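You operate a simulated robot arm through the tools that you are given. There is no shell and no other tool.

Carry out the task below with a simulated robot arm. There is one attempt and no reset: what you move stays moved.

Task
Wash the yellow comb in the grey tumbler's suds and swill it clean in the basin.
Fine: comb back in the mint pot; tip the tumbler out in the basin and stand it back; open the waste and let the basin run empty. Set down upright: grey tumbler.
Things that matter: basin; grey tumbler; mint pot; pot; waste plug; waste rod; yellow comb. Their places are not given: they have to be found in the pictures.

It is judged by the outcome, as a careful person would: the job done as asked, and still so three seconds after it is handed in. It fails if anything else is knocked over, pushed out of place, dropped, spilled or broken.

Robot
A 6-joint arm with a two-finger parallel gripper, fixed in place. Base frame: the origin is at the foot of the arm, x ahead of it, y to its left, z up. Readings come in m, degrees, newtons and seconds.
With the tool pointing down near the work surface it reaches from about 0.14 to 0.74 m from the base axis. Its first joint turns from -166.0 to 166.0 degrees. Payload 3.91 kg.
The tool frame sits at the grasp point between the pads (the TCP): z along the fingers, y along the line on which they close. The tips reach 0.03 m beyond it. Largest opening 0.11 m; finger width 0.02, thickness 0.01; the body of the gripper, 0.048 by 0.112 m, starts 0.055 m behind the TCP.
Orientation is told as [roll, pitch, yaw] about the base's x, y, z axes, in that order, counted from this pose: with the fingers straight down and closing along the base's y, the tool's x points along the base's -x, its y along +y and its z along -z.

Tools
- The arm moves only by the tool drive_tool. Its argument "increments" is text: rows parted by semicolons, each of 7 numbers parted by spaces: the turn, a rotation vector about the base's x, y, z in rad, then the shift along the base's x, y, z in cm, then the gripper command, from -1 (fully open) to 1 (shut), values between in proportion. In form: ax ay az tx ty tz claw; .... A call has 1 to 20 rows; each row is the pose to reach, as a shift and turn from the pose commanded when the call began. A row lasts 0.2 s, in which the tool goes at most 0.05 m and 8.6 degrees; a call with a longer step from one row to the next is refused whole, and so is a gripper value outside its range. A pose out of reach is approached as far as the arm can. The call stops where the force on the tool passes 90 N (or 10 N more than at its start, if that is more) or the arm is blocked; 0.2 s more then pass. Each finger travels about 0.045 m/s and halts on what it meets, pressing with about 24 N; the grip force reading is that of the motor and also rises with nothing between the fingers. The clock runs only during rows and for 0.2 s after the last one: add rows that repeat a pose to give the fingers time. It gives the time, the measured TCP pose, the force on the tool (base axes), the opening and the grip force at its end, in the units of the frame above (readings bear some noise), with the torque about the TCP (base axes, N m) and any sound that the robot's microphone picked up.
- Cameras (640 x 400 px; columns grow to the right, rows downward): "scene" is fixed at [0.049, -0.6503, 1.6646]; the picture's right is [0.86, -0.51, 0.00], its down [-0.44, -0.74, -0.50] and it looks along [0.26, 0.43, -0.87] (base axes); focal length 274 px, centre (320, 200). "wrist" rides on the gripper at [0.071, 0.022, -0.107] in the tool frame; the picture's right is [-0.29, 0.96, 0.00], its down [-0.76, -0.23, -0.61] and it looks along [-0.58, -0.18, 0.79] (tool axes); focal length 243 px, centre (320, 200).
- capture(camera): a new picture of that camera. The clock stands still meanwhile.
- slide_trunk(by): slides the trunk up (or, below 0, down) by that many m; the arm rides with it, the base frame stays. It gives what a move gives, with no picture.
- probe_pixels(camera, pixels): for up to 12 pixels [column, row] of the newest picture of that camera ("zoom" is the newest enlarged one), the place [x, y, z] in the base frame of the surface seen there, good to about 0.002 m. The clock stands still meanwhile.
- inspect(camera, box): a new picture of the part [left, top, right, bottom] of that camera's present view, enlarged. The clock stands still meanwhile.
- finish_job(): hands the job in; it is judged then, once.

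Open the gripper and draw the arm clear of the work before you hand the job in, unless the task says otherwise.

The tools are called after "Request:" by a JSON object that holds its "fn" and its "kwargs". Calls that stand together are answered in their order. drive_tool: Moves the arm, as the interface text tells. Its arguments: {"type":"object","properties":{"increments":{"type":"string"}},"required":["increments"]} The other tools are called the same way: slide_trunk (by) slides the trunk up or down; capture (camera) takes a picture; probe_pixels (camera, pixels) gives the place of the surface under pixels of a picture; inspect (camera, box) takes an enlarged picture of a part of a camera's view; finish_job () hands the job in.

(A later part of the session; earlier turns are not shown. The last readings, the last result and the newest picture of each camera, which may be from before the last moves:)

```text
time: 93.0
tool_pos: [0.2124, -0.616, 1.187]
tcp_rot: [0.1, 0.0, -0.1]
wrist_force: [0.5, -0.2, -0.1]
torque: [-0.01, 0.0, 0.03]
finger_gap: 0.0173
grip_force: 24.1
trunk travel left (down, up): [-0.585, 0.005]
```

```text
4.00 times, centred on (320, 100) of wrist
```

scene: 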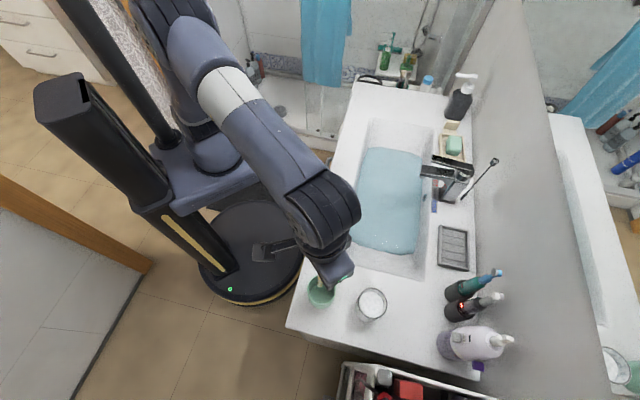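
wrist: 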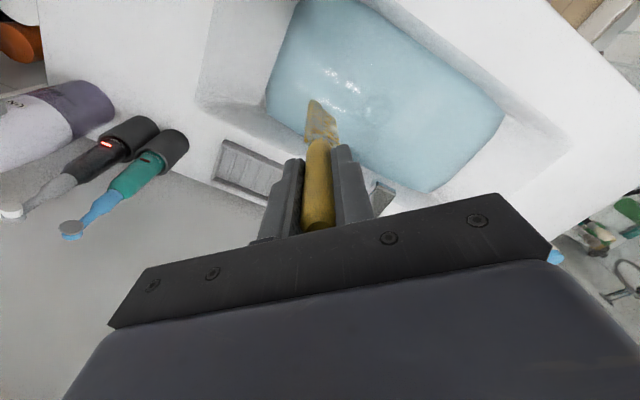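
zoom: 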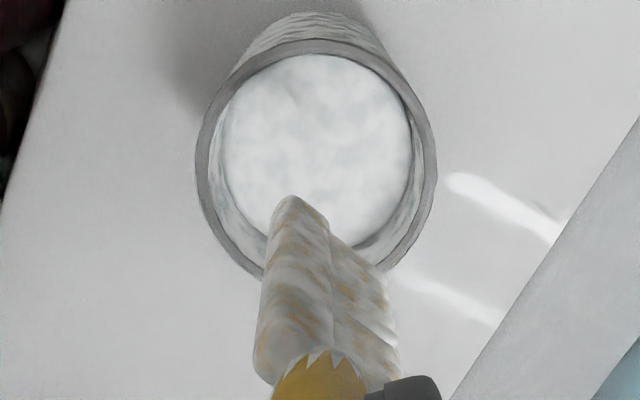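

Fresh lather is clearly different: dense white nearly everywhere, whereas the rinsed state was a thin bluish film over yellow. So rinsing did work; I'll rinse again in the basin the same way.

Request:
{"fn": "drive_tool", "kwargs": {"increments": "0 0 0 0 0 0 1; 0 0 0 0 0 0 1; 0 0 0 0 0 0 1; 0 0 0 3 2.7 0 1; 0 0 0 6 5.4 0 1; 0 0 0 9 8.1 0 1; 0 0 0 12 10.8 0 1; 0 0 0 15 13.5 0 1; 0 0 0 18 16.2 0 1; 0 0 0 20.5 18.7 0 1; 0 0 0 20.5 18.7 0 1; 0 0 0 20.5 18.7 -4 1; 0 0 0 20.5 18.7 -8 1; 0 0 0 20.5 18.7 -12 1; 0 0 0 20.5 18.7 -16 1; 0 0 0 20.5 18.7 -20 1; 0 0 0 20.5 18.7 -23 1; 0 0 0 20.5 18.7 -24.5 1; 0 0 0 20.5 18.7 -24.5 1"}}

Request:
{"fn": "drive_tool", "kwargs": {"increments": "0 0 0 2 0 0 1; 0 0 0 4 2 0 1; 0 0 0 2 4 0 1; 0 0 0 0 2 0 1; 0 0 0 -2 0 0 1; 0 0 0 0 -2 0 1; 0 0 0 2 0 0 1; 0 0 0 4 2 0 1; 0 0 0 2 4 0 1; 0 0 0 0 2 0 1; 0 0 0 -2 0 0 1; 0 0 0 0 -2 0 1; 0 0 0 2 0 0 1; 0 0 0 4 2 0 1; 0 0 0 2 4 0 1; 0 0 0 0 2 0 1; 0 0 0 -2 0 0 1; 0 0 0 0 -2 0 1; 0 0 0 0 0 0 1"}}

Request:
{"fn": "drive_tool", "kwargs": {"increments": "0 0 0 3 0 0 1; 0 0 0 4 3 0 1; 0 0 0 1 4 0 1; 0 0 0 -2 2 0 1; 0 0 0 0 -1 0 1; 0 0 0 3 0 0 1; 0 0 0 4 3 0 1; 0 0 0 1 4 0 1; 0 0 0 -2 2 0 1; 0 0 0 0 0 0 1; 0 0 0 0 0 3 1; 0 0 0 0 0 0 1; 0 0 0 0 0 3 1; 0 0 0 0 0 0 1; 0 0 0 0 0 3 1; 0 0 0 0 0 7 1; 0 0 0 0 0 11 1; 0 0 0 0 0 15 1; 0 0 0 0 0 19 1; 0 0 0 0 0 19 1"}}

Request:
{"fn": "inspect", "kwargs": {"camera": "wrist", "box": [240, 50, 400, 150]}}

Request:
{"fn": "capture", "kwargs": {"camera": "scene"}}

```text
time: 97.0
tool_pos: [0.4184, -0.4302, 0.945]
tcp_rot: [0.0, 0.0, 0.1]
wrist_force: [0.3, -0.4, -0.4]
torque: [0.0, 0.0, 0.01]
finger_gap: 0.0176
grip_force: 23.8
trunk travel left (down, up): [-0.585, 0.005]
```

```text
time: 101.0
tool_pos: [0.4184, -0.4296, 0.944]
tcp_rot: [0.0, 0.1, 0.0]
wrist_force: [-0.1, 0.6, 0.1]
torque: [0.02, 0.01, -0.03]
finger_gap: 0.0173
grip_force: 24.2
trunk travel left (down, up): [-0.585, 0.005]
```

```text
time: 105.2
tool_pos: [0.4197, -0.4282, 1.1325]
tcp_rot: [0.1, 0.1, 0.0]
wrist_force: [0.1, -0.5, 0.2]
torque: [0.0, 0.02, 0.0]
finger_gap: 0.0173
grip_force: 23.9
trunk travel left (down, up): [-0.585, 0.005]
```

```text
4.00 times, centred on (320, 100) of wrist
```

zoom: 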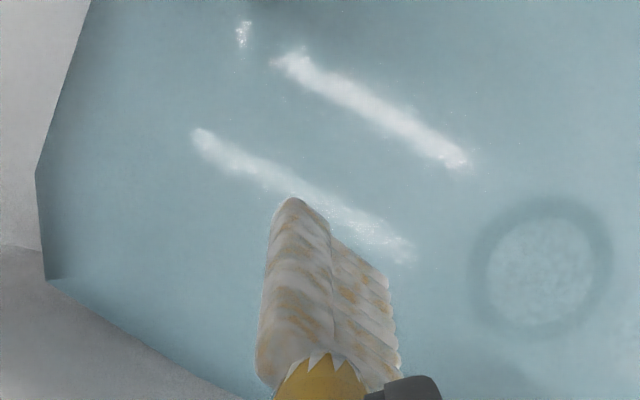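

```text
taken
```

scene: 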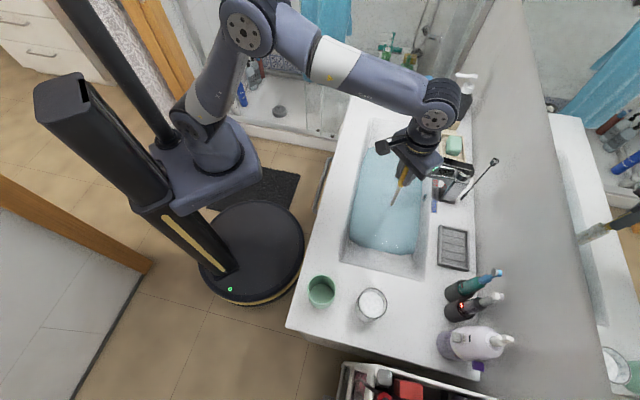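

This time the lather stayed dense: I only went to TCP z=0.944 (4 cm deep) instead of 0.933 as in the first rinse. So depth matters — I'll dip to TCP z≈0.932, just off the floor, and swill there.

Request:
{"fn": "drive_tool", "kwargs": {"increments": "0 0 0 0 0 -4 1; 0 0 0 0 0 -8 1; 0 0 0 0 0 -12 1; 0 0 0 0 0 -16 1; 0 0 0 0 0 -18.5 1; 0 0 0 0 0 -20.1 1; 0 0 0 1.5 0 -20.1 1; 0 0 0 3 1.5 -20.1 1; 0 0 0 1.5 3 -20.1 1; 0 0 0 0 1.5 -20.1 1; 0 0 0 -1.5 0 -20.1 1; 0 0 0 0 -1.5 -20.1 1; 0 0 0 1.5 0 -20.1 1; 0 0 0 3 1.5 -20.1 1; 0 0 0 1.5 3 -20.1 1; 0 0 0 0 1.5 -20.1 1; 0 0 0 -1.5 0 -20.1 1; 0 0 0 0 -1.5 -20.1 1; 0 0 0 0 0 -20.1 1"}}

Request:
{"fn": "drive_tool", "kwargs": {"increments": "0 0 0 2 0 0 1; 0 0 0 4 2 0 1; 0 0 0 2 4 0 1; 0 0 0 0 2 0 1; 0 0 0 -2 0 0 1; 0 0 0 0 -2 0 1; 0 0 0 2 0 0 1; 0 0 0 4 2 0 1; 0 0 0 2 4 0 1; 0 0 0 0 2 0 1; 0 0 0 -2 0 0 1; 0 0 0 0 -2 0 1; 0 0 0 0 0 0 1; 0 0 0 0 0 4 1; 0 0 0 0 0 8 1; 0 0 0 0 0 12 1; 0 0 0 0 0 16 1; 0 0 0 0 0 20 1; 0 0 0 0 0 20 1"}}

Request:
{"fn": "inspect", "kwargs": {"camera": "wrist", "box": [240, 50, 400, 150]}}

```text
time: 109.2
tool_pos: [0.4206, -0.4276, 0.931]
tcp_rot: [0.0, -0.1, 0.0]
wrist_force: [0.0, 0.0, -0.5]
torque: [0.02, 0.01, 0.0]
finger_gap: 0.0174
grip_force: 23.3
trunk travel left (down, up): [-0.585, 0.005]
```

```text
time: 113.2
tool_pos: [0.419, -0.4308, 1.1328]
tcp_rot: [-0.1, 0.0, 0.0]
wrist_force: [0.1, -0.1, -0.1]
torque: [-0.01, 0.03, -0.01]
finger_gap: 0.0172
grip_force: 23.9
trunk travel left (down, up): [-0.585, 0.005]
```

```text
4.00 times, centred on (320, 100) of wrist
```

zoom: 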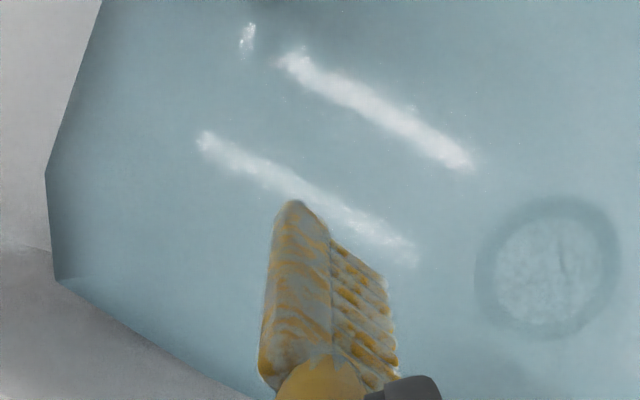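

The coat is back to the thin bluish film over yellow, confirming the deep swill rinses it. Now I'll raise, let it drip a moment, and carry it back over the mint pot.

Request:
{"fn": "drive_tool", "kwargs": {"increments": "0 0 0 0 0 3 1; 0 0 0 0 0 5.5 1; 0 0 0 0 0 5.5 1; 0 0 0 0 0 5.5 1; 0 0 0 0 0 5.5 1; 0 0 0 0 0 5.5 1; 0 0 0 -4 -1.3 5.5 1; 0 0 0 -8 -2.7 5.5 1; 0 0 0 -12 -4 5.5 1; 0 0 0 -16 -5.3 5.5 1; 0 0 0 -20 -6.6 5.5 1; 0 0 0 -24 -8 5.5 1; 0 0 0 -27 -9 5.5 1; 0 0 0 -29.2 -9.8 5.5 1; 0 0 0 -29.2 -9.8 5.5 1; 0 0 0 -29.2 -9.8 5.5 1"}}

Request:
{"fn": "inspect", "kwargs": {"camera": "wrist", "box": [240, 50, 400, 150]}}

Request:
{"fn": "capture", "kwargs": {"camera": "scene"}}

```text
time: 116.6
tool_pos: [0.1242, -0.5303, 1.1848]
tcp_rot: [0.1, -0.1, 0.0]
wrist_force: [0.1, -0.7, -0.4]
torque: [0.0, 0.01, -0.03]
finger_gap: 0.0176
grip_force: 24.1
trunk travel left (down, up): [-0.585, 0.005]
```

```text
4.00 times, centred on (320, 100) of wrist
```

zoom: 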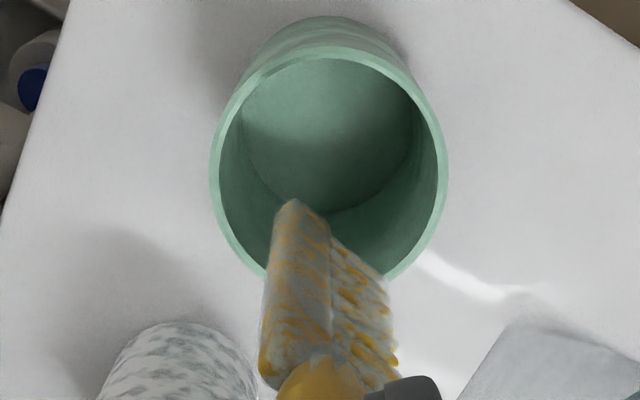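

```text
taken
```

scene: 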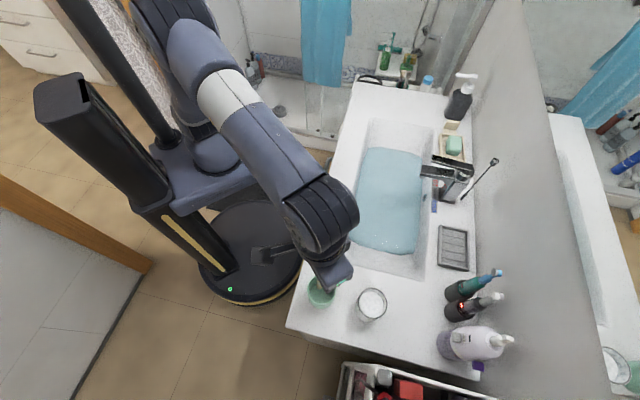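

The comb is above the pot centre. I'll lower it into the pot to about z=1.058 and check for contact.

Request:
{"fn": "drive_tool", "kwargs": {"increments": "0 0 0 0.2 0.15 -2.5 1; 0 0 0 0.2 0.15 -5 1; 0 0 0 0.2 0.15 -7.5 1; 0 0 0 0.2 0.15 -10 1; 0 0 0 0.2 0.15 -12 1; 0 0 0 0.2 0.15 -12.8 1; 0 0 0 0.2 0.15 -12.8 1"}}

Request:
{"fn": "inspect", "kwargs": {"camera": "wrist", "box": [240, 50, 400, 150]}}

```text
time: 118.2
tool_pos: [0.1286, -0.5256, 1.0561]
tcp_rot: [-0.1, 0.0, -0.1]
wrist_force: [0.6, 0.5, 0.9]
torque: [0.01, -0.03, -0.01]
finger_gap: 0.0173
grip_force: 23.5
trunk travel left (down, up): [-0.585, 0.005]
```

```text
4.00 times, centred on (320, 100) of wrist
```

zoom: 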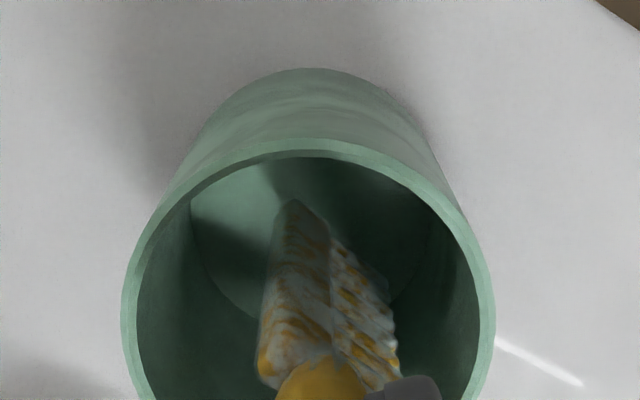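

Inside the pot, no contact yet. I'll lower 0.4 cm more and read the force.

Request:
{"fn": "drive_tool", "kwargs": {"increments": "0 0 0 0 0 -0.2 1; 0 0 0 0 0 -0.4 1; 0 0 0 0 0 -0.4 1"}}

```text
time: 119.0
tool_pos: [0.1287, -0.5253, 1.0528]
tcp_rot: [0.0, 0.0, 0.0]
wrist_force: [0.7, -0.4, -0.4]
torque: [-0.02, -0.02, 0.0]
finger_gap: 0.0172
grip_force: 24.2
trunk travel left (down, up): [-0.585, 0.005]
```

Request:
{"fn": "drive_tool", "kwargs": {"increments": "0 0 0 0 0 -0.2 1; 0 0 0 0 0 -0.3 1; 0 0 0 0 0 -0.3 1"}}

```text
time: 119.8
tool_pos: [0.128, -0.5261, 1.0498]
tcp_rot: [0.0, 0.0, 0.0]
wrist_force: [-0.7, -0.3, -0.4]
torque: [0.02, 0.02, 0.01]
finger_gap: 0.0174
grip_force: 23.8
trunk travel left (down, up): [-0.585, 0.005]
```

No contact yet at z=1.050, so the comb slid up slightly in the grip earlier. I'll keep lowering in small steps.

Request:
{"fn": "drive_tool", "kwargs": {"increments": "0 0 0 0 0 -0.2 1; 0 0 0 0 0 -0.3 1; 0 0 0 0 0 -0.3 1"}}

```text
time: 120.6
tool_pos: [0.1288, -0.5278, 1.0462]
tcp_rot: [-0.1, 0.0, 0.0]
wrist_force: [0.4, 0.5, -0.4]
torque: [-0.03, -0.01, -0.02]
finger_gap: 0.0176
grip_force: 23.9
trunk travel left (down, up): [-0.585, 0.005]
```

Request:
{"fn": "drive_tool", "kwargs": {"increments": "0 0 0 0 0 -0.2 1; 0 0 0 0 0 -0.3 1; 0 0 0 0 0 -0.3 1"}}

```text
time: 121.4
tool_pos: [0.1268, -0.5251, 1.0437]
tcp_rot: [0.0, 0.0, 0.0]
wrist_force: [0.9, -0.5, 0.2]
torque: [-0.02, -0.01, -0.02]
finger_gap: 0.0174
grip_force: 23.7
trunk travel left (down, up): [-0.585, 0.005]
```

Still free; the pot floor probes at z≈0.903 and the tip should be almost there. One more small step.

Request:
{"fn": "drive_tool", "kwargs": {"increments": "0 0 0 0 0 -0.2 1; 0 0 0 0 0 -0.3 1; 0 0 0 0 0 -0.3 1"}}

Request:
{"fn": "inspect", "kwargs": {"camera": "wrist", "box": [240, 50, 400, 150]}}

```text
time: 122.2
tool_pos: [0.1291, -0.5259, 1.0432]
tcp_rot: [-0.1, 0.0, 0.0]
wrist_force: [-0.8, 0.3, 20.3]
torque: [0.24, -0.15, 0.0]
finger_gap: 0.0171
grip_force: 24.0
trunk travel left (down, up): [-0.585, 0.005]
```

```text
4.00 times, centred on (320, 100) of wrist
```

zoom: 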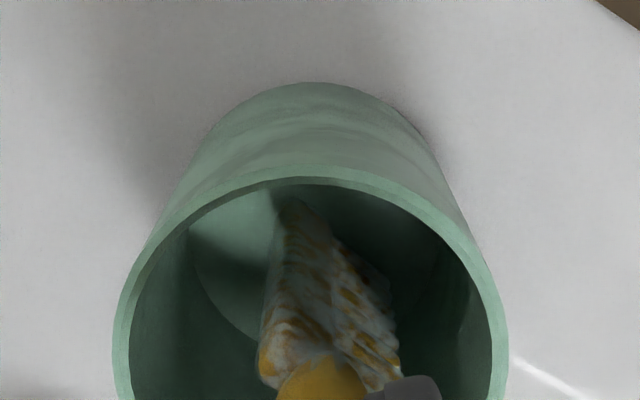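

It's on the pot floor (20 N). I'll ease up 0.2 cm, then open the fingers slowly.

Request:
{"fn": "drive_tool", "kwargs": {"increments": "0 0 0 0 0 0.2 1; 0 0 0 0 0 0.25 0.7; 0 0 0 0 0 0.25 0.5; 0 0 0 0 0 0.25 0.3; 0 0 0 0 0 0.25 0; 0 0 0 0 0 0.25 -0.3; 0 0 0 0 0 0.25 -0.5; 0 0 0 0 0 0.25 -0.5; 0 0 0 0 0 0.25 -0.5"}}

Request:
{"fn": "capture", "kwargs": {"camera": "wrist"}}

Request:
{"fn": "capture", "kwargs": {"camera": "scene"}}

```text
time: 124.2
tool_pos: [0.1284, -0.5258, 1.044]
tcp_rot: [0.0, 0.0, 0.0]
wrist_force: [-0.1, 0.1, 0.7]
torque: [-0.01, 0.02, -0.03]
finger_gap: 0.0824
grip_force: 0.0
trunk travel left (down, up): [-0.585, 0.005]
```

```text
taken
```

wrist: 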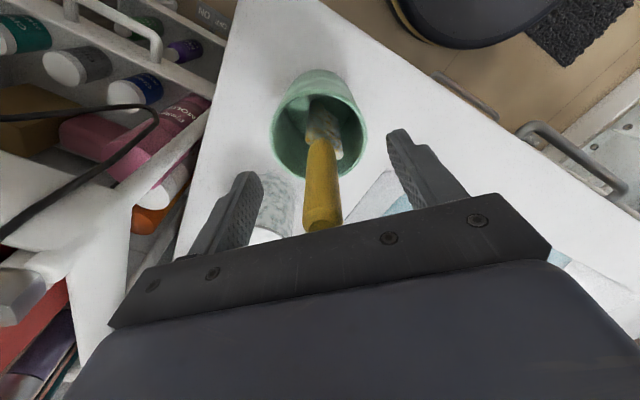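

```text
taken
```

scene: 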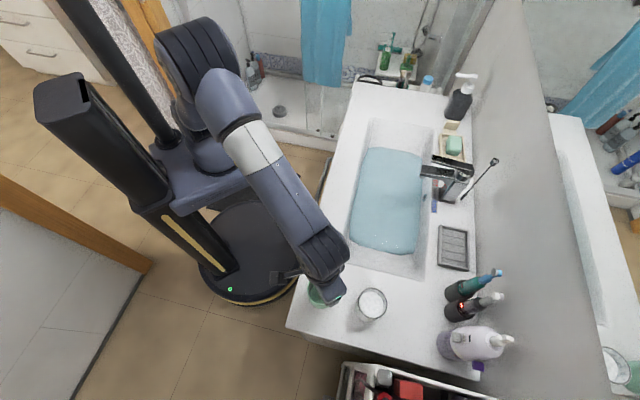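

The comb stands in the pot between the open fingers. I'll open fully and draw straight up.

Request:
{"fn": "drive_tool", "kwargs": {"increments": "0 0 0 0 0 0 -1; 0 0 0 0 0 0 -1; 0 0 0 0 0 2 -1; 0 0 0 0 0 4.5 -1; 0 0 0 0 0 7 -1; 0 0 0 0 0 10 -1; 0 0 0 0 0 13 -1; 0 0 0 0 0 15 -1; 0 0 0 0 0 15 -1"}}

Request:
{"fn": "capture", "kwargs": {"camera": "wrist"}}

Request:
{"fn": "capture", "kwargs": {"camera": "scene"}}

```text
time: 126.2
tool_pos: [0.1291, -0.5252, 1.1931]
tcp_rot: [-0.1, 0.0, 0.1]
wrist_force: [0.1, 0.1, -0.1]
torque: [-0.01, 0.0, -0.01]
finger_gap: 0.1098
grip_force: 0.1
trunk travel left (down, up): [-0.585, 0.005]
```

```text
taken
```

wrist: 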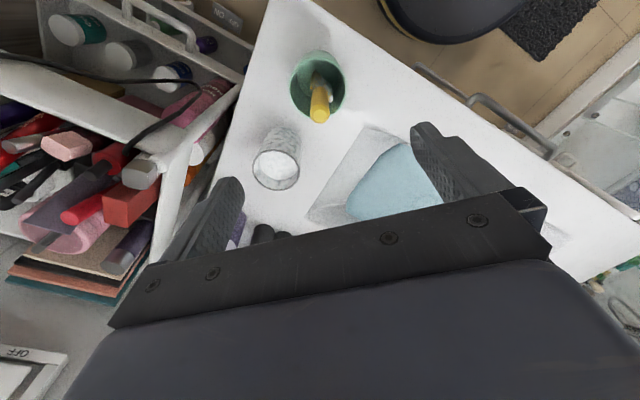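

```text
taken
```

scene: 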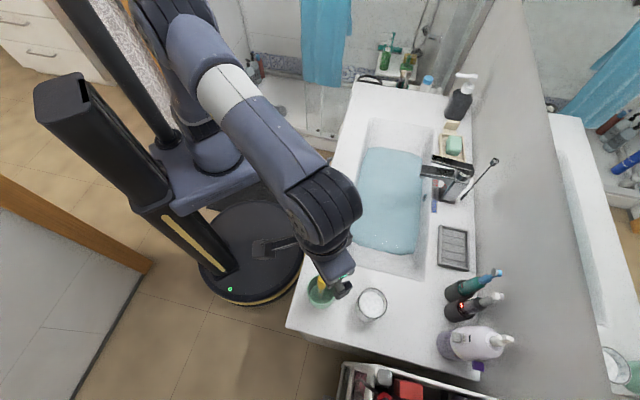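

The comb stands back in the mint pot. Next the tumbler: the pot blocks a frontal approach, so I'll grasp it side-on from the basin side. First move over the basin and yaw +45°.

Request:
{"fn": "drive_tool", "kwargs": {"increments": "0 0 0.112 3.3 1.3 0 -1; 0 0 0.224 6.6 2.7 0 -1; 0 0 0.336 9.9 4 0 -1; 0 0 0.448 13.2 5.4 0 -1; 0 0 0.56 16.5 6.7 0 -1; 0 0 0.672 19.8 8 0 -1; 0 0 0.785 23.2 9.4 0 -1; 0 0 0.785 23.2 9.4 0 -1"}}

Request:
{"fn": "capture", "kwargs": {"camera": "scene"}}

Request:
{"fn": "inspect", "kwargs": {"camera": "scene", "box": [290, 250, 418, 330]}}

```text
time: 128.0
tool_pos: [0.3613, -0.4314, 1.1954]
tcp_rot: [0.0, 0.0, 45.1]
wrist_force: [-0.1, -0.1, 0.3]
torque: [0.0, 0.01, 0.0]
finger_gap: 0.1098
grip_force: 0.1
trunk travel left (down, up): [-0.585, 0.005]
```

```text
taken
```

scene: 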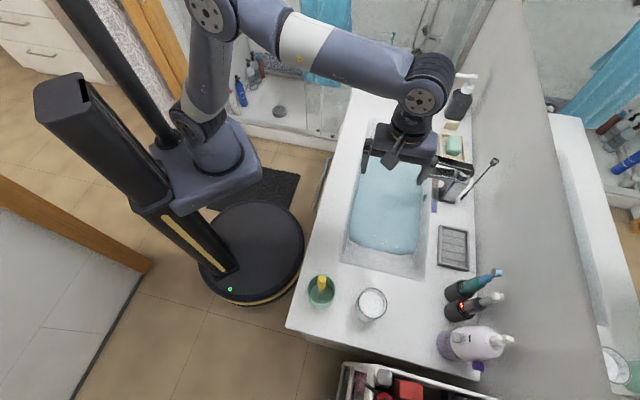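

```text
5.00 times, centred on (354, 290) of scene
```

zoom: 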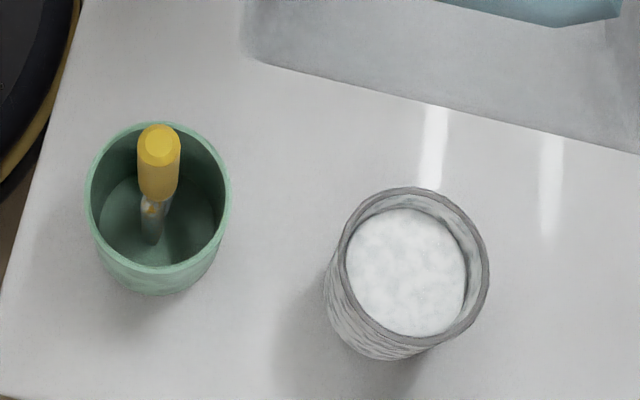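

Comb and tumbler both look right. I'll probe the tumbler's wall for its taper before gripping.

Request:
{"fn": "probe_pixels", "kwargs": {"camera": "zoom", "pixels": [[345, 310], [352, 330], [370, 350], [400, 358], [335, 280], [430, 348], [360, 325], [385, 340], [410, 191], [487, 265], [345, 245], [415, 342]]}}

Request:
{"fn": "drive_tool", "kwargs": {"increments": "-0.101 0.101 0 0 0 0 -1; -0.202 0.202 0 0 0 0 -1; -0.303 0.303 0 0 0 0 -1; -0.404 0.404 0 0 0 0 -1; -0.505 0.505 0 0 0 0 -1; -0.606 0.606 0 0 0 0 -1; -0.707 0.707 0 0 0 0 -1; -0.808 0.808 0 0 0 0 -1; -0.909 0.909 0 0 0 0 -1; -1.01 1.01 0 0 0 0 -1; -1.111 1.111 0 0 0 0 -1; -1.111 1.111 0 0 0 0 -1"}}

Request:
{"fn": "capture", "kwargs": {"camera": "scene"}}

Request:
{"fn": "capture", "kwargs": {"camera": "wrist"}}

```text
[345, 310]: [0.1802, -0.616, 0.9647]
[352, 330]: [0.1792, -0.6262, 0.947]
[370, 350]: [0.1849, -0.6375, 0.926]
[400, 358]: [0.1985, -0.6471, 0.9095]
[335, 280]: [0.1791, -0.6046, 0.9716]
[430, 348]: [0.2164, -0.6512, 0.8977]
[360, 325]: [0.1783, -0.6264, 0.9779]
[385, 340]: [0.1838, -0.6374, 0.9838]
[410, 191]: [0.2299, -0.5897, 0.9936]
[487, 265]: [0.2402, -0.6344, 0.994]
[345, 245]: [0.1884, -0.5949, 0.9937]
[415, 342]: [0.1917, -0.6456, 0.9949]
```

```text
time: 130.6
tool_pos: [0.3608, -0.4333, 1.194]
tcp_rot: [-169.4, 90.0, -124.3]
wrist_force: [0.5, 0.4, 0.8]
torque: [0.01, 0.01, 0.0]
finger_gap: 0.1097
grip_force: 0.1
trunk travel left (down, up): [-0.585, 0.005]
```

```text
taken
```

scene: 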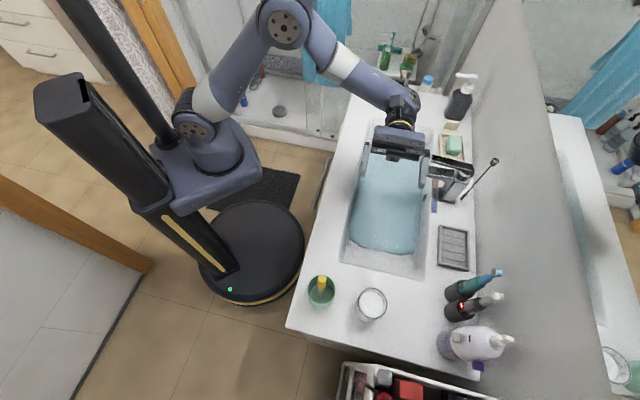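

```text
taken
```

wrist: 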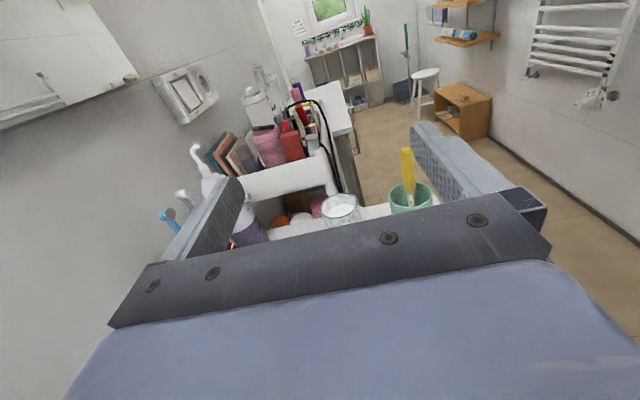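

The tool is horizontal and pointing along the basin toward the tumbler. I'll shift to line up with the tumbler (v≈0.587), 12 cm short of it, and come down part-way.

Request:
{"fn": "drive_tool", "kwargs": {"increments": "0 0 0 -2 -3.2 0 -1; 0 0 0 -4 -6.4 0 -1; 0 0 0 -5.9 -9.4 0 -1; 0 0 0 -5.9 -9.4 -4 -1; 0 0 0 -5.9 -9.4 -8 -1; 0 0 0 -5.9 -9.4 -12 -1; 0 0 0 -5.9 -9.4 -16 -1; 0 0 0 -5.9 -9.4 -16 -1"}}

Request:
{"fn": "capture", "kwargs": {"camera": "scene"}}

Request:
{"fn": "capture", "kwargs": {"camera": "wrist"}}

```text
time: 132.4
tool_pos: [0.303, -0.526, 1.0363]
tcp_rot: [-166.7, 90.0, -121.6]
wrist_force: [0.4, -0.7, -1.0]
torque: [0.02, -0.01, 0.0]
finger_gap: 0.1102
grip_force: 0.1
trunk travel left (down, up): [-0.585, 0.005]
```

```text
taken
```

scene: 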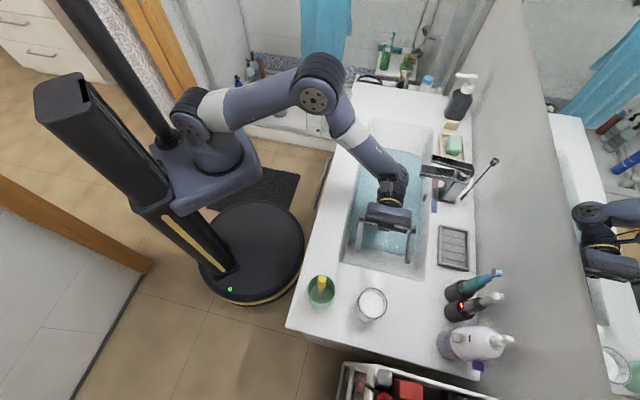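

```text
taken
```

wrist: 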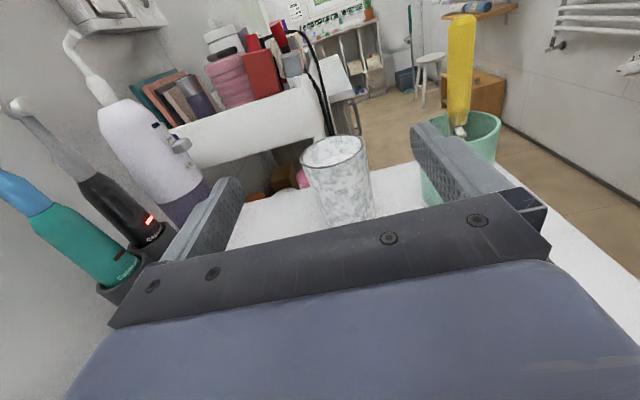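

The tumbler is lined up between the open fingers (wrist (340,180)). I'll come down to z≈0.952 at this stand-off.

Request:
{"fn": "drive_tool", "kwargs": {"increments": "0 0 0 0 0 -3 -1; 0 0 0 0 0 -6 -1; 0 0 0 0 0 -8.2 -1; 0 0 0 0 0 -8.2 -1"}}

Request:
{"fn": "capture", "kwargs": {"camera": "scene"}}

Request:
{"fn": "capture", "kwargs": {"camera": "wrist"}}

```text
time: 133.4
tool_pos: [0.3028, -0.5279, 0.9535]
tcp_rot: [-127.6, 90.0, -82.6]
wrist_force: [-1.1, 0.6, 0.7]
torque: [0.04, -0.03, 0.01]
finger_gap: 0.1099
grip_force: 0.2
trunk travel left (down, up): [-0.585, 0.005]
```

```text
taken
```

scene: 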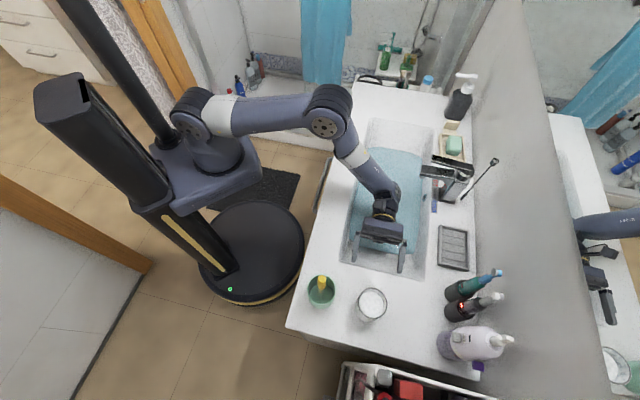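

```text
taken
```

wrist: 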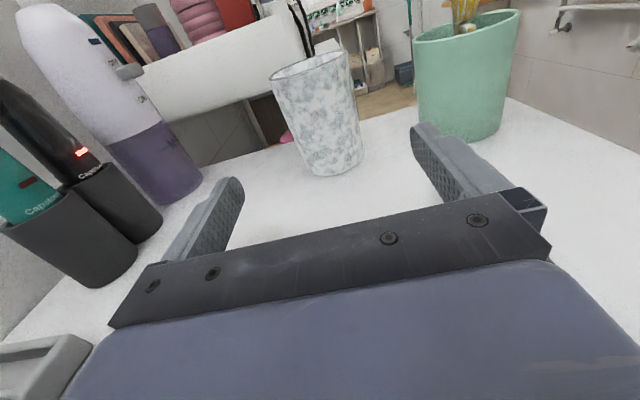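

The tumbler sits centred ahead at (318,115) as predicted. I'll advance 9 cm of the 12.7 cm, then check.

Request:
{"fn": "drive_tool", "kwargs": {"increments": "0 0 0 -1.6 -1.6 0 -1; 0 0 0 -3.2 -3.2 0 -1; 0 0 0 -4.8 -4.8 0 -1; 0 0 0 -6.4 -6.4 0 -1; 0 0 0 -6.4 -6.4 0 -1"}}

Request:
{"fn": "capture", "kwargs": {"camera": "wrist"}}

Request:
{"fn": "inspect", "kwargs": {"camera": "scene", "box": [300, 210, 428, 330]}}

```text
time: 134.6
tool_pos: [0.2388, -0.5906, 0.9528]
tcp_rot: [-145.2, 90.0, -100.3]
wrist_force: [0.7, 0.0, -0.1]
torque: [-0.03, 0.01, 0.01]
finger_gap: 0.11
grip_force: 0.0
trunk travel left (down, up): [-0.585, 0.005]
```

```text
taken
```

wrist: 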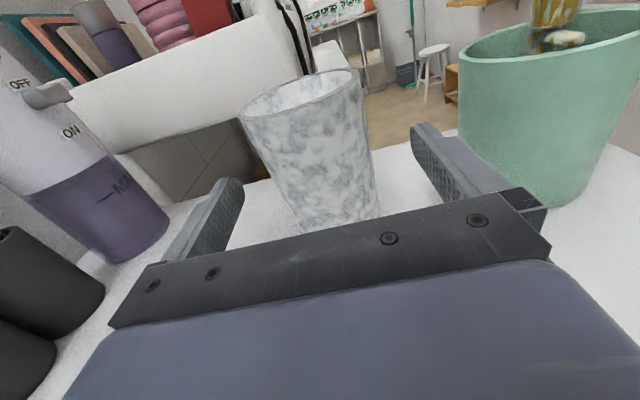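

```text
3.33 times, centred on (364, 270) of scene
```

zoom: 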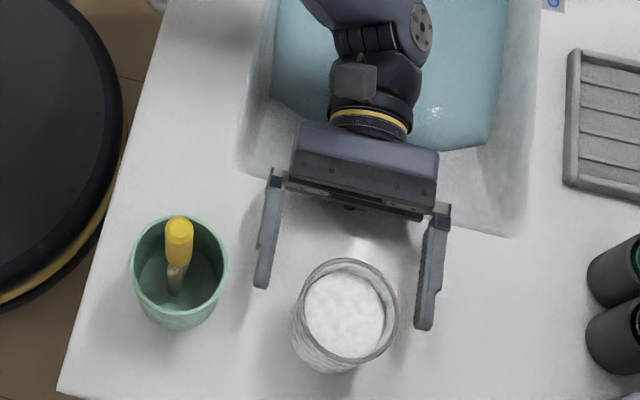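

Both fingers straddle the tumbler evenly and clear the pot. I'll advance the last 3.7 cm and close on it.

Request:
{"fn": "drive_tool", "kwargs": {"increments": "0 0 0 -1.3 -1.3 0 -1; 0 0 0 -2.6 -2.6 0 -1; 0 0 0 -2.6 -2.6 0 -1; 0 0 0 -2.6 -2.6 0 -0.5; 0 0 0 -2.6 -2.6 0 0; 0 0 0 -2.6 -2.6 0 1; 0 0 0 -2.6 -2.6 0 1; 0 0 0 -2.6 -2.6 0 1; 0 0 0 -2.6 -2.6 0 1; 0 0 0 -2.6 -2.6 0 1"}}

Request:
{"fn": "capture", "kwargs": {"camera": "wrist"}}

Request:
{"fn": "inspect", "kwargs": {"camera": "scene", "box": [300, 210, 428, 330]}}

```text
time: 136.8
tool_pos: [0.2129, -0.616, 0.9531]
tcp_rot: [-145.2, 90.0, -100.1]
wrist_force: [-0.2, -1.0, 0.4]
torque: [-0.03, 0.02, 0.03]
finger_gap: 0.0696
grip_force: 24.4
trunk travel left (down, up): [-0.585, 0.005]
```

```text
taken
```

wrist: 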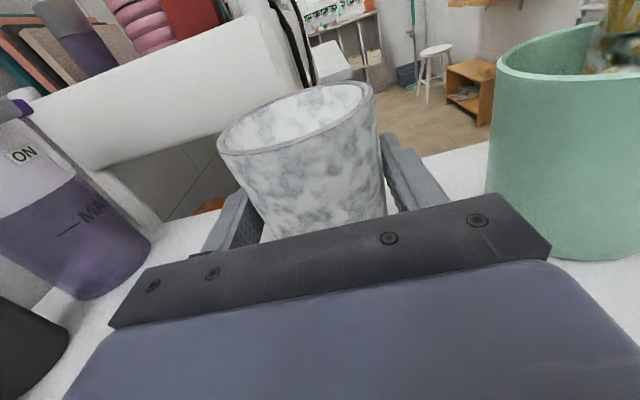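

```text
3.33 times, centred on (364, 270) of scene
```

zoom: 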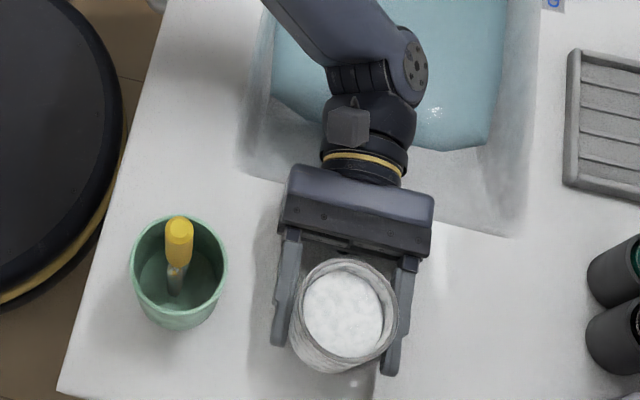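

Gripped at gap 0.0696 with 24 N. I'll lift straight up 7 cm gently and check that it holds level.

Request:
{"fn": "drive_tool", "kwargs": {"increments": "0 0 0 0 0 0.7 1; 0 0 0 0 0 1.5 1; 0 0 0 0 0 2.5 1; 0 0 0 0 0 3.5 1; 0 0 0 0 0 4.5 1; 0 0 0 0 0 5.5 1; 0 0 0 0 0 6.4 1; 0 0 0 0 0 7 1; 0 0 0 0 0 7 1"}}

Request:
{"fn": "capture", "kwargs": {"camera": "wrist"}}

Request:
{"fn": "capture", "kwargs": {"camera": "scene"}}

```text
time: 138.8
tool_pos: [0.2137, -0.6181, 1.0221]
tcp_rot: [-130.1, 90.0, -85.2]
wrist_force: [-0.1, -0.7, -1.8]
torque: [-0.01, 0.03, -0.02]
finger_gap: 0.0718
grip_force: 24.0
trunk travel left (down, up): [-0.585, 0.005]
```

```text
taken
```

wrist: 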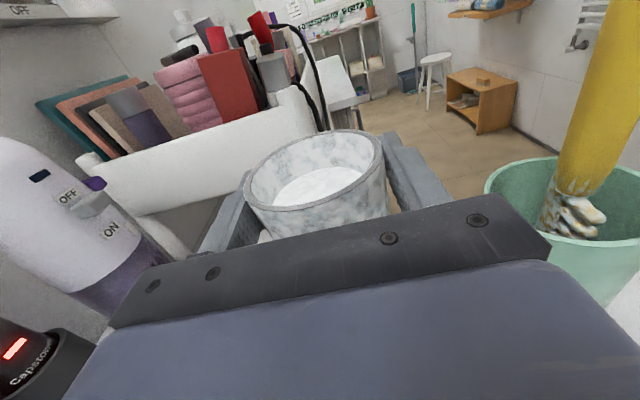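

```text
taken
```

scene: 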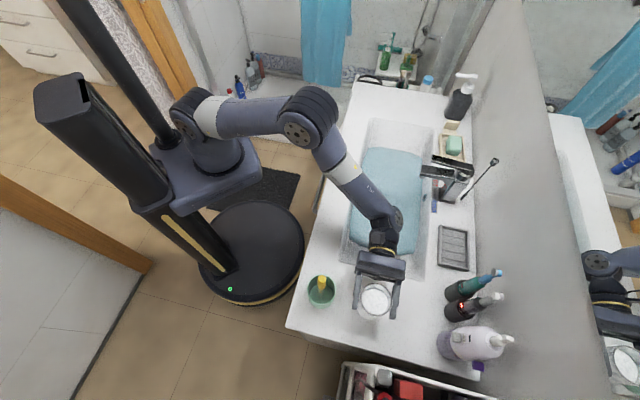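

The gap grew to 0.0718 and the rim sits lower in the wrist view, so the tumbler may have slid in the grip. I'll probe its rim height.

Request:
{"fn": "probe_pixels", "kwargs": {"camera": "wrist", "pixels": [[310, 207], [250, 180], [380, 160], [330, 133], [320, 185], [300, 225]]}}

Request:
{"fn": "inspect", "kwargs": {"camera": "scene", "box": [310, 240, 438, 330]}}

Request:
{"fn": "probe_pixels", "kwargs": {"camera": "zoom", "pixels": [[325, 170], [325, 280], [260, 225], [392, 225], [320, 230], [300, 340]]}}

```text
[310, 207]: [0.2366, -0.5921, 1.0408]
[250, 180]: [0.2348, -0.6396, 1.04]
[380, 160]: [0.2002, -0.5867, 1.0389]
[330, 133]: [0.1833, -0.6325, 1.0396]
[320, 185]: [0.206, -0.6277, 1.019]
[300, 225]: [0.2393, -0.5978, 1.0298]
```

```text
4.44 times, centred on (374, 285) of scene
```

zoom: 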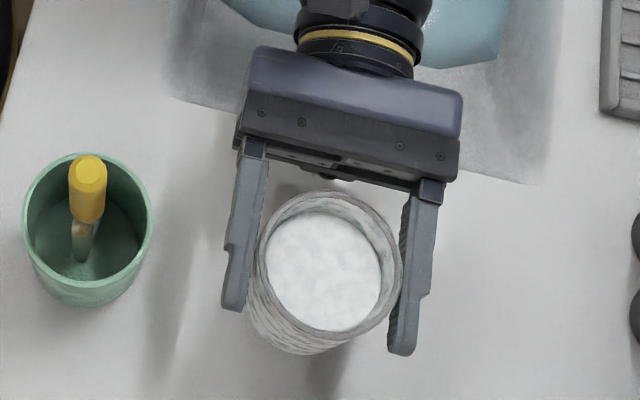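

```text
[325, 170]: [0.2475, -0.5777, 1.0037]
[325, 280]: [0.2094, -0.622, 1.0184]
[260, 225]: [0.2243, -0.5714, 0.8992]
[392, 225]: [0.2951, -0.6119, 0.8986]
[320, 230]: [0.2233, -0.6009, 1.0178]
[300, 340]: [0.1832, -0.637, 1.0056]
```

The rim is at 1.040 instead of ~1.063: it slid about 2.3 cm down its taper. I'll hold a moment to see whether it is still creeping.

Request:
{"fn": "drive_tool", "kwargs": {"increments": "0 0 0 0 0 0 1; 0 0 0 0 0 0 1; 0 0 0 0 0 0 1; 0 0 0 0 0 0 1; 0 0 0 0 0 0 1"}}

Request:
{"fn": "capture", "kwargs": {"camera": "wrist"}}

Request:
{"fn": "probe_pixels", "kwargs": {"camera": "wrist", "pixels": [[310, 207], [250, 180], [380, 160], [330, 133], [320, 185], [300, 225]]}}

```text
time: 140.0
tool_pos: [0.2123, -0.618, 1.0227]
tcp_rot: [-173.2, 90.0, -128.3]
wrist_force: [0.2, -0.9, -2.2]
torque: [0.0, 0.0, 0.02]
finger_gap: 0.072
grip_force: 23.8
trunk travel left (down, up): [-0.585, 0.005]
```

```text
taken
```

wrist: 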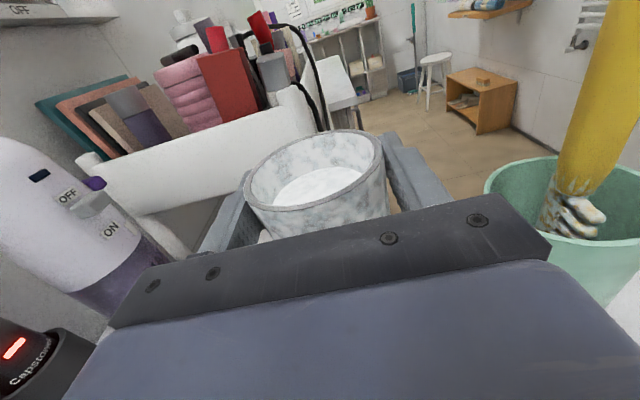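

```text
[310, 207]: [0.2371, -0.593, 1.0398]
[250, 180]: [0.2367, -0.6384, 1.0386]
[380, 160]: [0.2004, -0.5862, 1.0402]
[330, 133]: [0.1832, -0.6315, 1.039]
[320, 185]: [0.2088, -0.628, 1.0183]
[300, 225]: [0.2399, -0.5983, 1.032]
```

It's stable now, not creeping. Before tipping I want to know how firm this grip is: I'll lower it back until it touches the counter and press lightly, reading the force at which it slides.

Request:
{"fn": "drive_tool", "kwargs": {"increments": "0 0 0 0 0 -1 1; 0 0 0 0 0 -2 1; 0 0 0 0 0 -3 1; 0 0 0 0 0 -4 1; 0 0 0 0 0 -4.3 1; 0 0 0 0 0 -4.3 1"}}

Request:
{"fn": "drive_tool", "kwargs": {"increments": "0 0 0 0 0 -0.2 1; 0 0 0 0 0 -0.4 1; 0 0 0 0 0 -0.4 1"}}

Request:
{"fn": "drive_tool", "kwargs": {"increments": "0 0 0 0 0 -0.2 1; 0 0 0 0 0 -0.4 1; 0 0 0 0 0 -0.4 1"}}

```text
time: 141.4
tool_pos: [0.2126, -0.6184, 0.9789]
tcp_rot: [179.7, 90.1, -135.3]
wrist_force: [0.2, -0.4, -2.7]
torque: [0.02, 0.0, -0.04]
finger_gap: 0.0722
grip_force: 23.7
trunk travel left (down, up): [-0.585, 0.005]
```

```text
time: 142.2
tool_pos: [0.2118, -0.6171, 0.9764]
tcp_rot: [-131.6, 89.6, -86.6]
wrist_force: [-1.1, -5.1, 17.1]
torque: [0.02, -0.02, 0.07]
finger_gap: 0.0723
grip_force: 24.1
trunk travel left (down, up): [-0.585, 0.005]
```

```text
time: 143.0
tool_pos: [0.2129, -0.617, 0.9735]
tcp_rot: [-132.4, 90.0, -87.3]
wrist_force: [2.3, -3.3, 17.9]
torque: [-0.02, 0.0, 0.06]
finger_gap: 0.0716
grip_force: 24.1
trunk travel left (down, up): [-0.585, 0.005]
```

The grip slides only at ~17.5 N, so friction is sound. To have margin below the rim I'll open slightly, lower to z≈0.952, and close again firmly for longer.

Request:
{"fn": "drive_tool", "kwargs": {"increments": "0 0 0 0 0 0.1 0.2; 0 0 0 0 0 0.1 -0.64; 0 0 0 0 0 0.1 -0.64; 0 0 0 0 0 0.1 -0.64; 0 0 0 0 0 -1 -0.64; 0 0 0 0 0 -2 -0.64; 0 0 0 0 0 -2 -0.64; 0 0 0 0 0 -2 0; 0 0 0 0 0 -2 1; 0 0 0 0 0 -2 1; 0 0 0 0 0 -2 1; 0 0 0 0 0 -2 1; 0 0 0 0 0 -2 1; 0 0 0 0 0 -2 1; 0 0 0 0 0 -2 1; 0 0 0 0 0 -2 1"}}

Request:
{"fn": "capture", "kwargs": {"camera": "wrist"}}

Request:
{"fn": "inspect", "kwargs": {"camera": "scene", "box": [310, 240, 438, 330]}}

```text
time: 146.4
tool_pos: [0.2116, -0.6164, 0.9505]
tcp_rot: [-165.5, 90.0, -120.4]
wrist_force: [0.0, -0.6, -0.5]
torque: [0.0, -0.05, 0.02]
finger_gap: 0.0695
grip_force: 24.2
trunk travel left (down, up): [-0.585, 0.005]
```

```text
taken
```

wrist: 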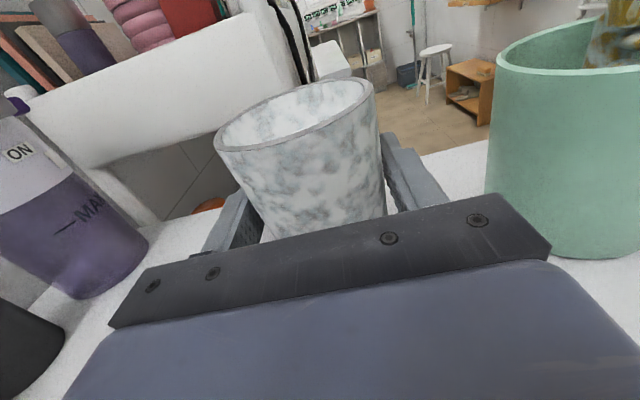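

```text
4.44 times, centred on (374, 285) of scene
```

zoom: 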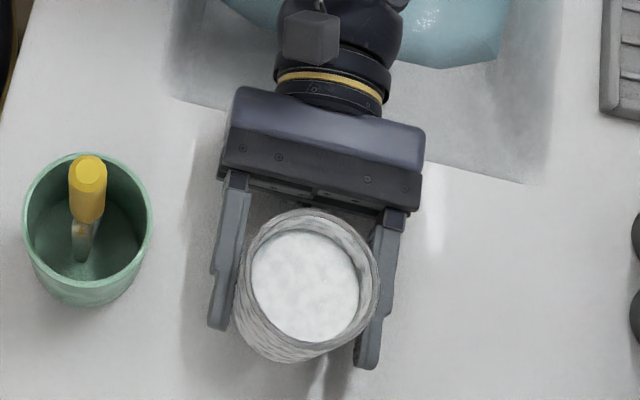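

Re-gripped at 0.0695 gap. I'll lift very slowly by 1.5 cm and check the rim height against the tool.

Request:
{"fn": "drive_tool", "kwargs": {"increments": "0 0 0 0 0 0.2 1; 0 0 0 0 0 0.4 1; 0 0 0 0 0 0.6 1; 0 0 0 0 0 0.8 1; 0 0 0 0 0 1.0 1; 0 0 0 0 0 1.25 1; 0 0 0 0 0 1.5 1; 0 0 0 0 0 1.5 1"}}

Request:
{"fn": "capture", "kwargs": {"camera": "wrist"}}

Request:
{"fn": "probe_pixels", "kwargs": {"camera": "wrist", "pixels": [[290, 152], [225, 130], [370, 105], [330, 82], [300, 170]]}}

```text
time: 148.2
tool_pos: [0.2116, -0.6173, 0.9658]
tcp_rot: [-171.9, 90.0, -126.8]
wrist_force: [-0.5, -0.9, -2.1]
torque: [0.0, -0.04, -0.01]
finger_gap: 0.0695
grip_force: 23.9
trunk travel left (down, up): [-0.585, 0.005]
```

```text
taken
```

wrist: 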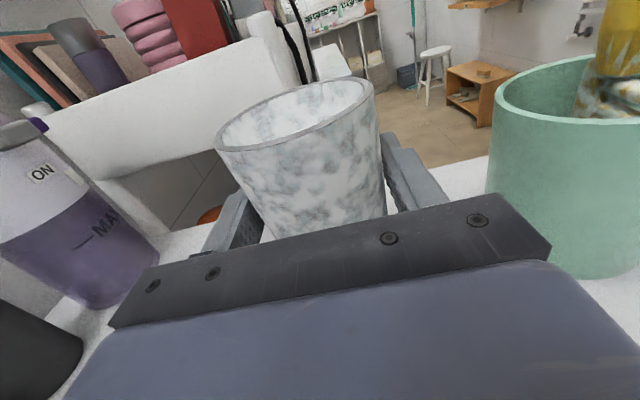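

```text
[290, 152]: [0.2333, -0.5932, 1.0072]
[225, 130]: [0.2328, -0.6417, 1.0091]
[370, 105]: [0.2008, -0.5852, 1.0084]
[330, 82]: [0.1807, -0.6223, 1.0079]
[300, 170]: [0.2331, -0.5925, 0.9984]
```

No slip this time (rim 4.2 cm above the tool, load ~2 N). I'll continue lifting slowly by another 4.5 cm.

Request:
{"fn": "drive_tool", "kwargs": {"increments": "0 0 0 0 0 0.2 1; 0 0 0 0 0 0.5 1; 0 0 0 0 0 0.8 1; 0 0 0 0 0 1.1 1; 0 0 0 0 0 1.4 1; 0 0 0 0 0 1.7 1; 0 0 0 0 0 2.0 1; 0 0 0 0 0 2.3 1; 0 0 0 0 0 2.6 1; 0 0 0 0 0 2.9 1; 0 0 0 0 0 3.2 1; 0 0 0 0 0 3.5 1; 0 0 0 0 0 3.8 1; 0 0 0 0 0 4.1 1; 0 0 0 0 0 4.3 1; 0 0 0 0 0 4.5 1; 0 0 0 0 0 4.5 1"}}

Request:
{"fn": "capture", "kwargs": {"camera": "wrist"}}

Request:
{"fn": "probe_pixels", "kwargs": {"camera": "wrist", "pixels": [[290, 152], [225, 130], [370, 105], [330, 82], [300, 170]]}}

```text
time: 151.8
tool_pos: [0.2117, -0.6173, 1.011]
tcp_rot: [-178.8, 90.0, -133.8]
wrist_force: [-0.6, 0.9, -3.1]
torque: [0.02, 0.02, 0.0]
finger_gap: 0.0696
grip_force: 23.4
trunk travel left (down, up): [-0.585, 0.005]
```

```text
taken
```

wrist: 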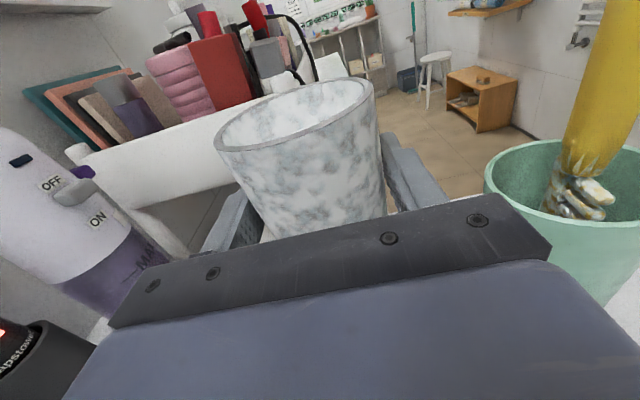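

```text
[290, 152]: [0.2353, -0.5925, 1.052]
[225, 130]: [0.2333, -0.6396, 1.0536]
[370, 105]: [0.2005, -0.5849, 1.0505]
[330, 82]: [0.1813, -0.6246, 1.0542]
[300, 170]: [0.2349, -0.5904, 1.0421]
```

Holding firm. Now I'll carry it level and slowly over the basin to about (0.339,-0.4525), clear of the tap.

Request:
{"fn": "drive_tool", "kwargs": {"increments": "0 0 0 0.5 0.65 0 1; 0 0 0 1.3 1.7 0 1; 0 0 0 2.2 2.9 0 1; 0 0 0 3.1 4.1 0 1; 0 0 0 4.0 5.2 0 1; 0 0 0 4.9 6.4 0 1; 0 0 0 5.8 7.6 0 1; 0 0 0 6.7 8.7 0 1; 0 0 0 7.6 9.9 0 1; 0 0 0 8.5 11.1 0 1; 0 0 0 9.4 12.2 0 1; 0 0 0 10.3 13.4 0 1; 0 0 0 11.2 14.6 0 1; 0 0 0 12.0 15.6 0 1; 0 0 0 12.5 16.2 0 1; 0 0 0 12.7 16.5 0 1; 0 0 0 12.7 16.5 0 1"}}

Request:
{"fn": "capture", "kwargs": {"camera": "wrist"}}

Request:
{"fn": "capture", "kwargs": {"camera": "scene"}}

Request:
{"fn": "inspect", "kwargs": {"camera": "scene", "box": [330, 140, 490, 260]}}

```text
time: 155.4
tool_pos: [0.3394, -0.4507, 1.0116]
tcp_rot: [-176.3, 90.0, -131.3]
wrist_force: [0.2, -0.4, -3.0]
torque: [0.03, -0.01, 0.0]
finger_gap: 0.0693
grip_force: 24.1
trunk travel left (down, up): [-0.585, 0.005]
```

```text
taken
```

wrist: 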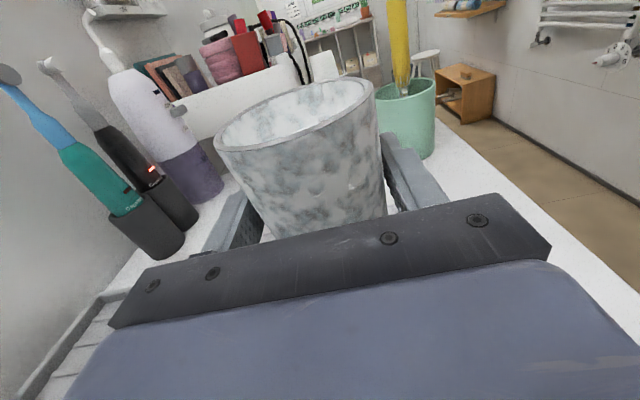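

```text
taken
```

scene: 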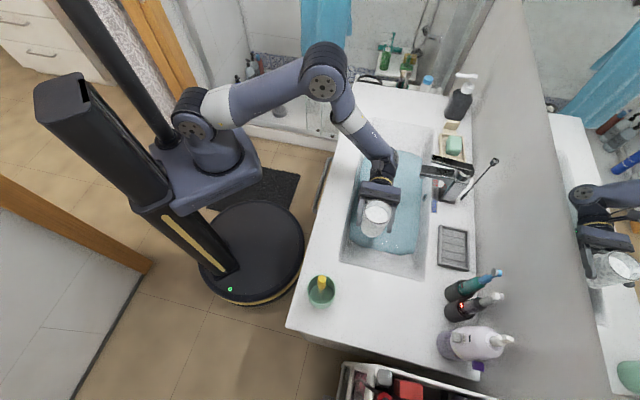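

```text
3.33 times, centred on (410, 200) of scene
```

zoom: 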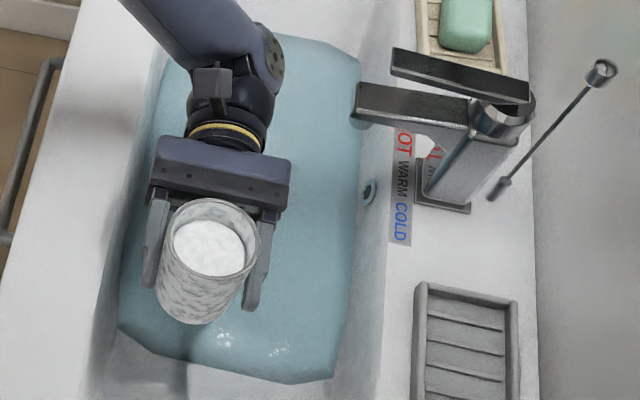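

The tumbler is over the water with room on the tap side. I'll lower 4 cm and then begin rolling it slowly so the mouth tips toward the basin middle (+v).

Request:
{"fn": "drive_tool", "kwargs": {"increments": "0 0 0 0.3 -0.3 -0.6 1; 0 0 0 0.6 -0.6 -1.5 1; 0 0 0 0.8 -0.8 -2.5 1; 0 0 0 0.8 -0.8 -3.5 1; 0 0 0 0.8 -0.8 -4 1; 0.03 0.03 0 0.8 -0.8 -4 1; 0.08 0.08 0 0.8 -0.8 -4 1; 0.13 0.13 0 0.8 -0.8 -4 1; 0.18 0.18 0 0.8 -0.8 -4 1; 0.23 0.23 0 0.8 -0.8 -4 1; 0.28 0.28 0 0.8 -0.8 -4 1; 0.33 0.33 0 0.8 -0.8 -4 1; 0.38 0.38 0 0.8 -0.8 -4 1; 0.43 0.43 0 0.8 -0.8 -4 1; 0.48 0.48 0 0.8 -0.8 -4 1; 0.48 0.48 0 0.8 -0.8 -4 1"}}

Request:
{"fn": "capture", "kwargs": {"camera": "wrist"}}

Request:
{"fn": "inspect", "kwargs": {"camera": "scene", "box": [330, 140, 490, 260]}}

```text
time: 158.8
tool_pos: [0.3478, -0.4597, 0.9717]
tcp_rot: [90.0, 51.2, 135.0]
wrist_force: [0.3, -0.8, -2.8]
torque: [-0.02, -0.02, -0.01]
finger_gap: 0.0696
grip_force: 23.6
trunk travel left (down, up): [-0.585, 0.005]
```

```text
taken
```

wrist: 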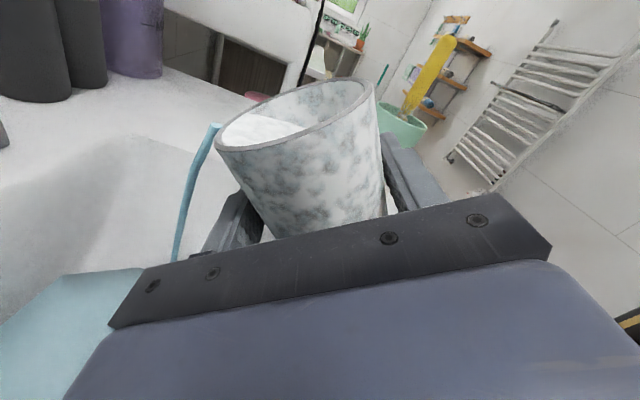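

```text
3.33 times, centred on (410, 200) of scene
```

zoom: 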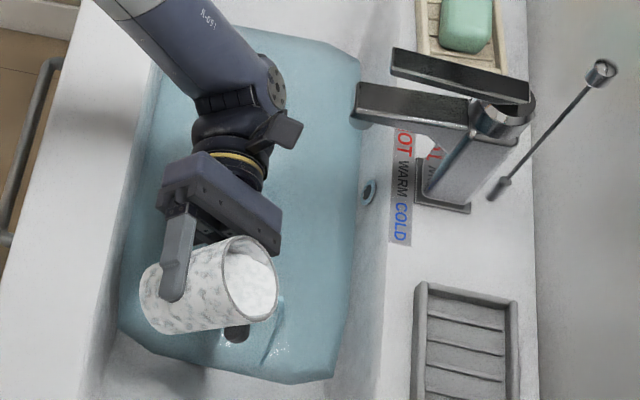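

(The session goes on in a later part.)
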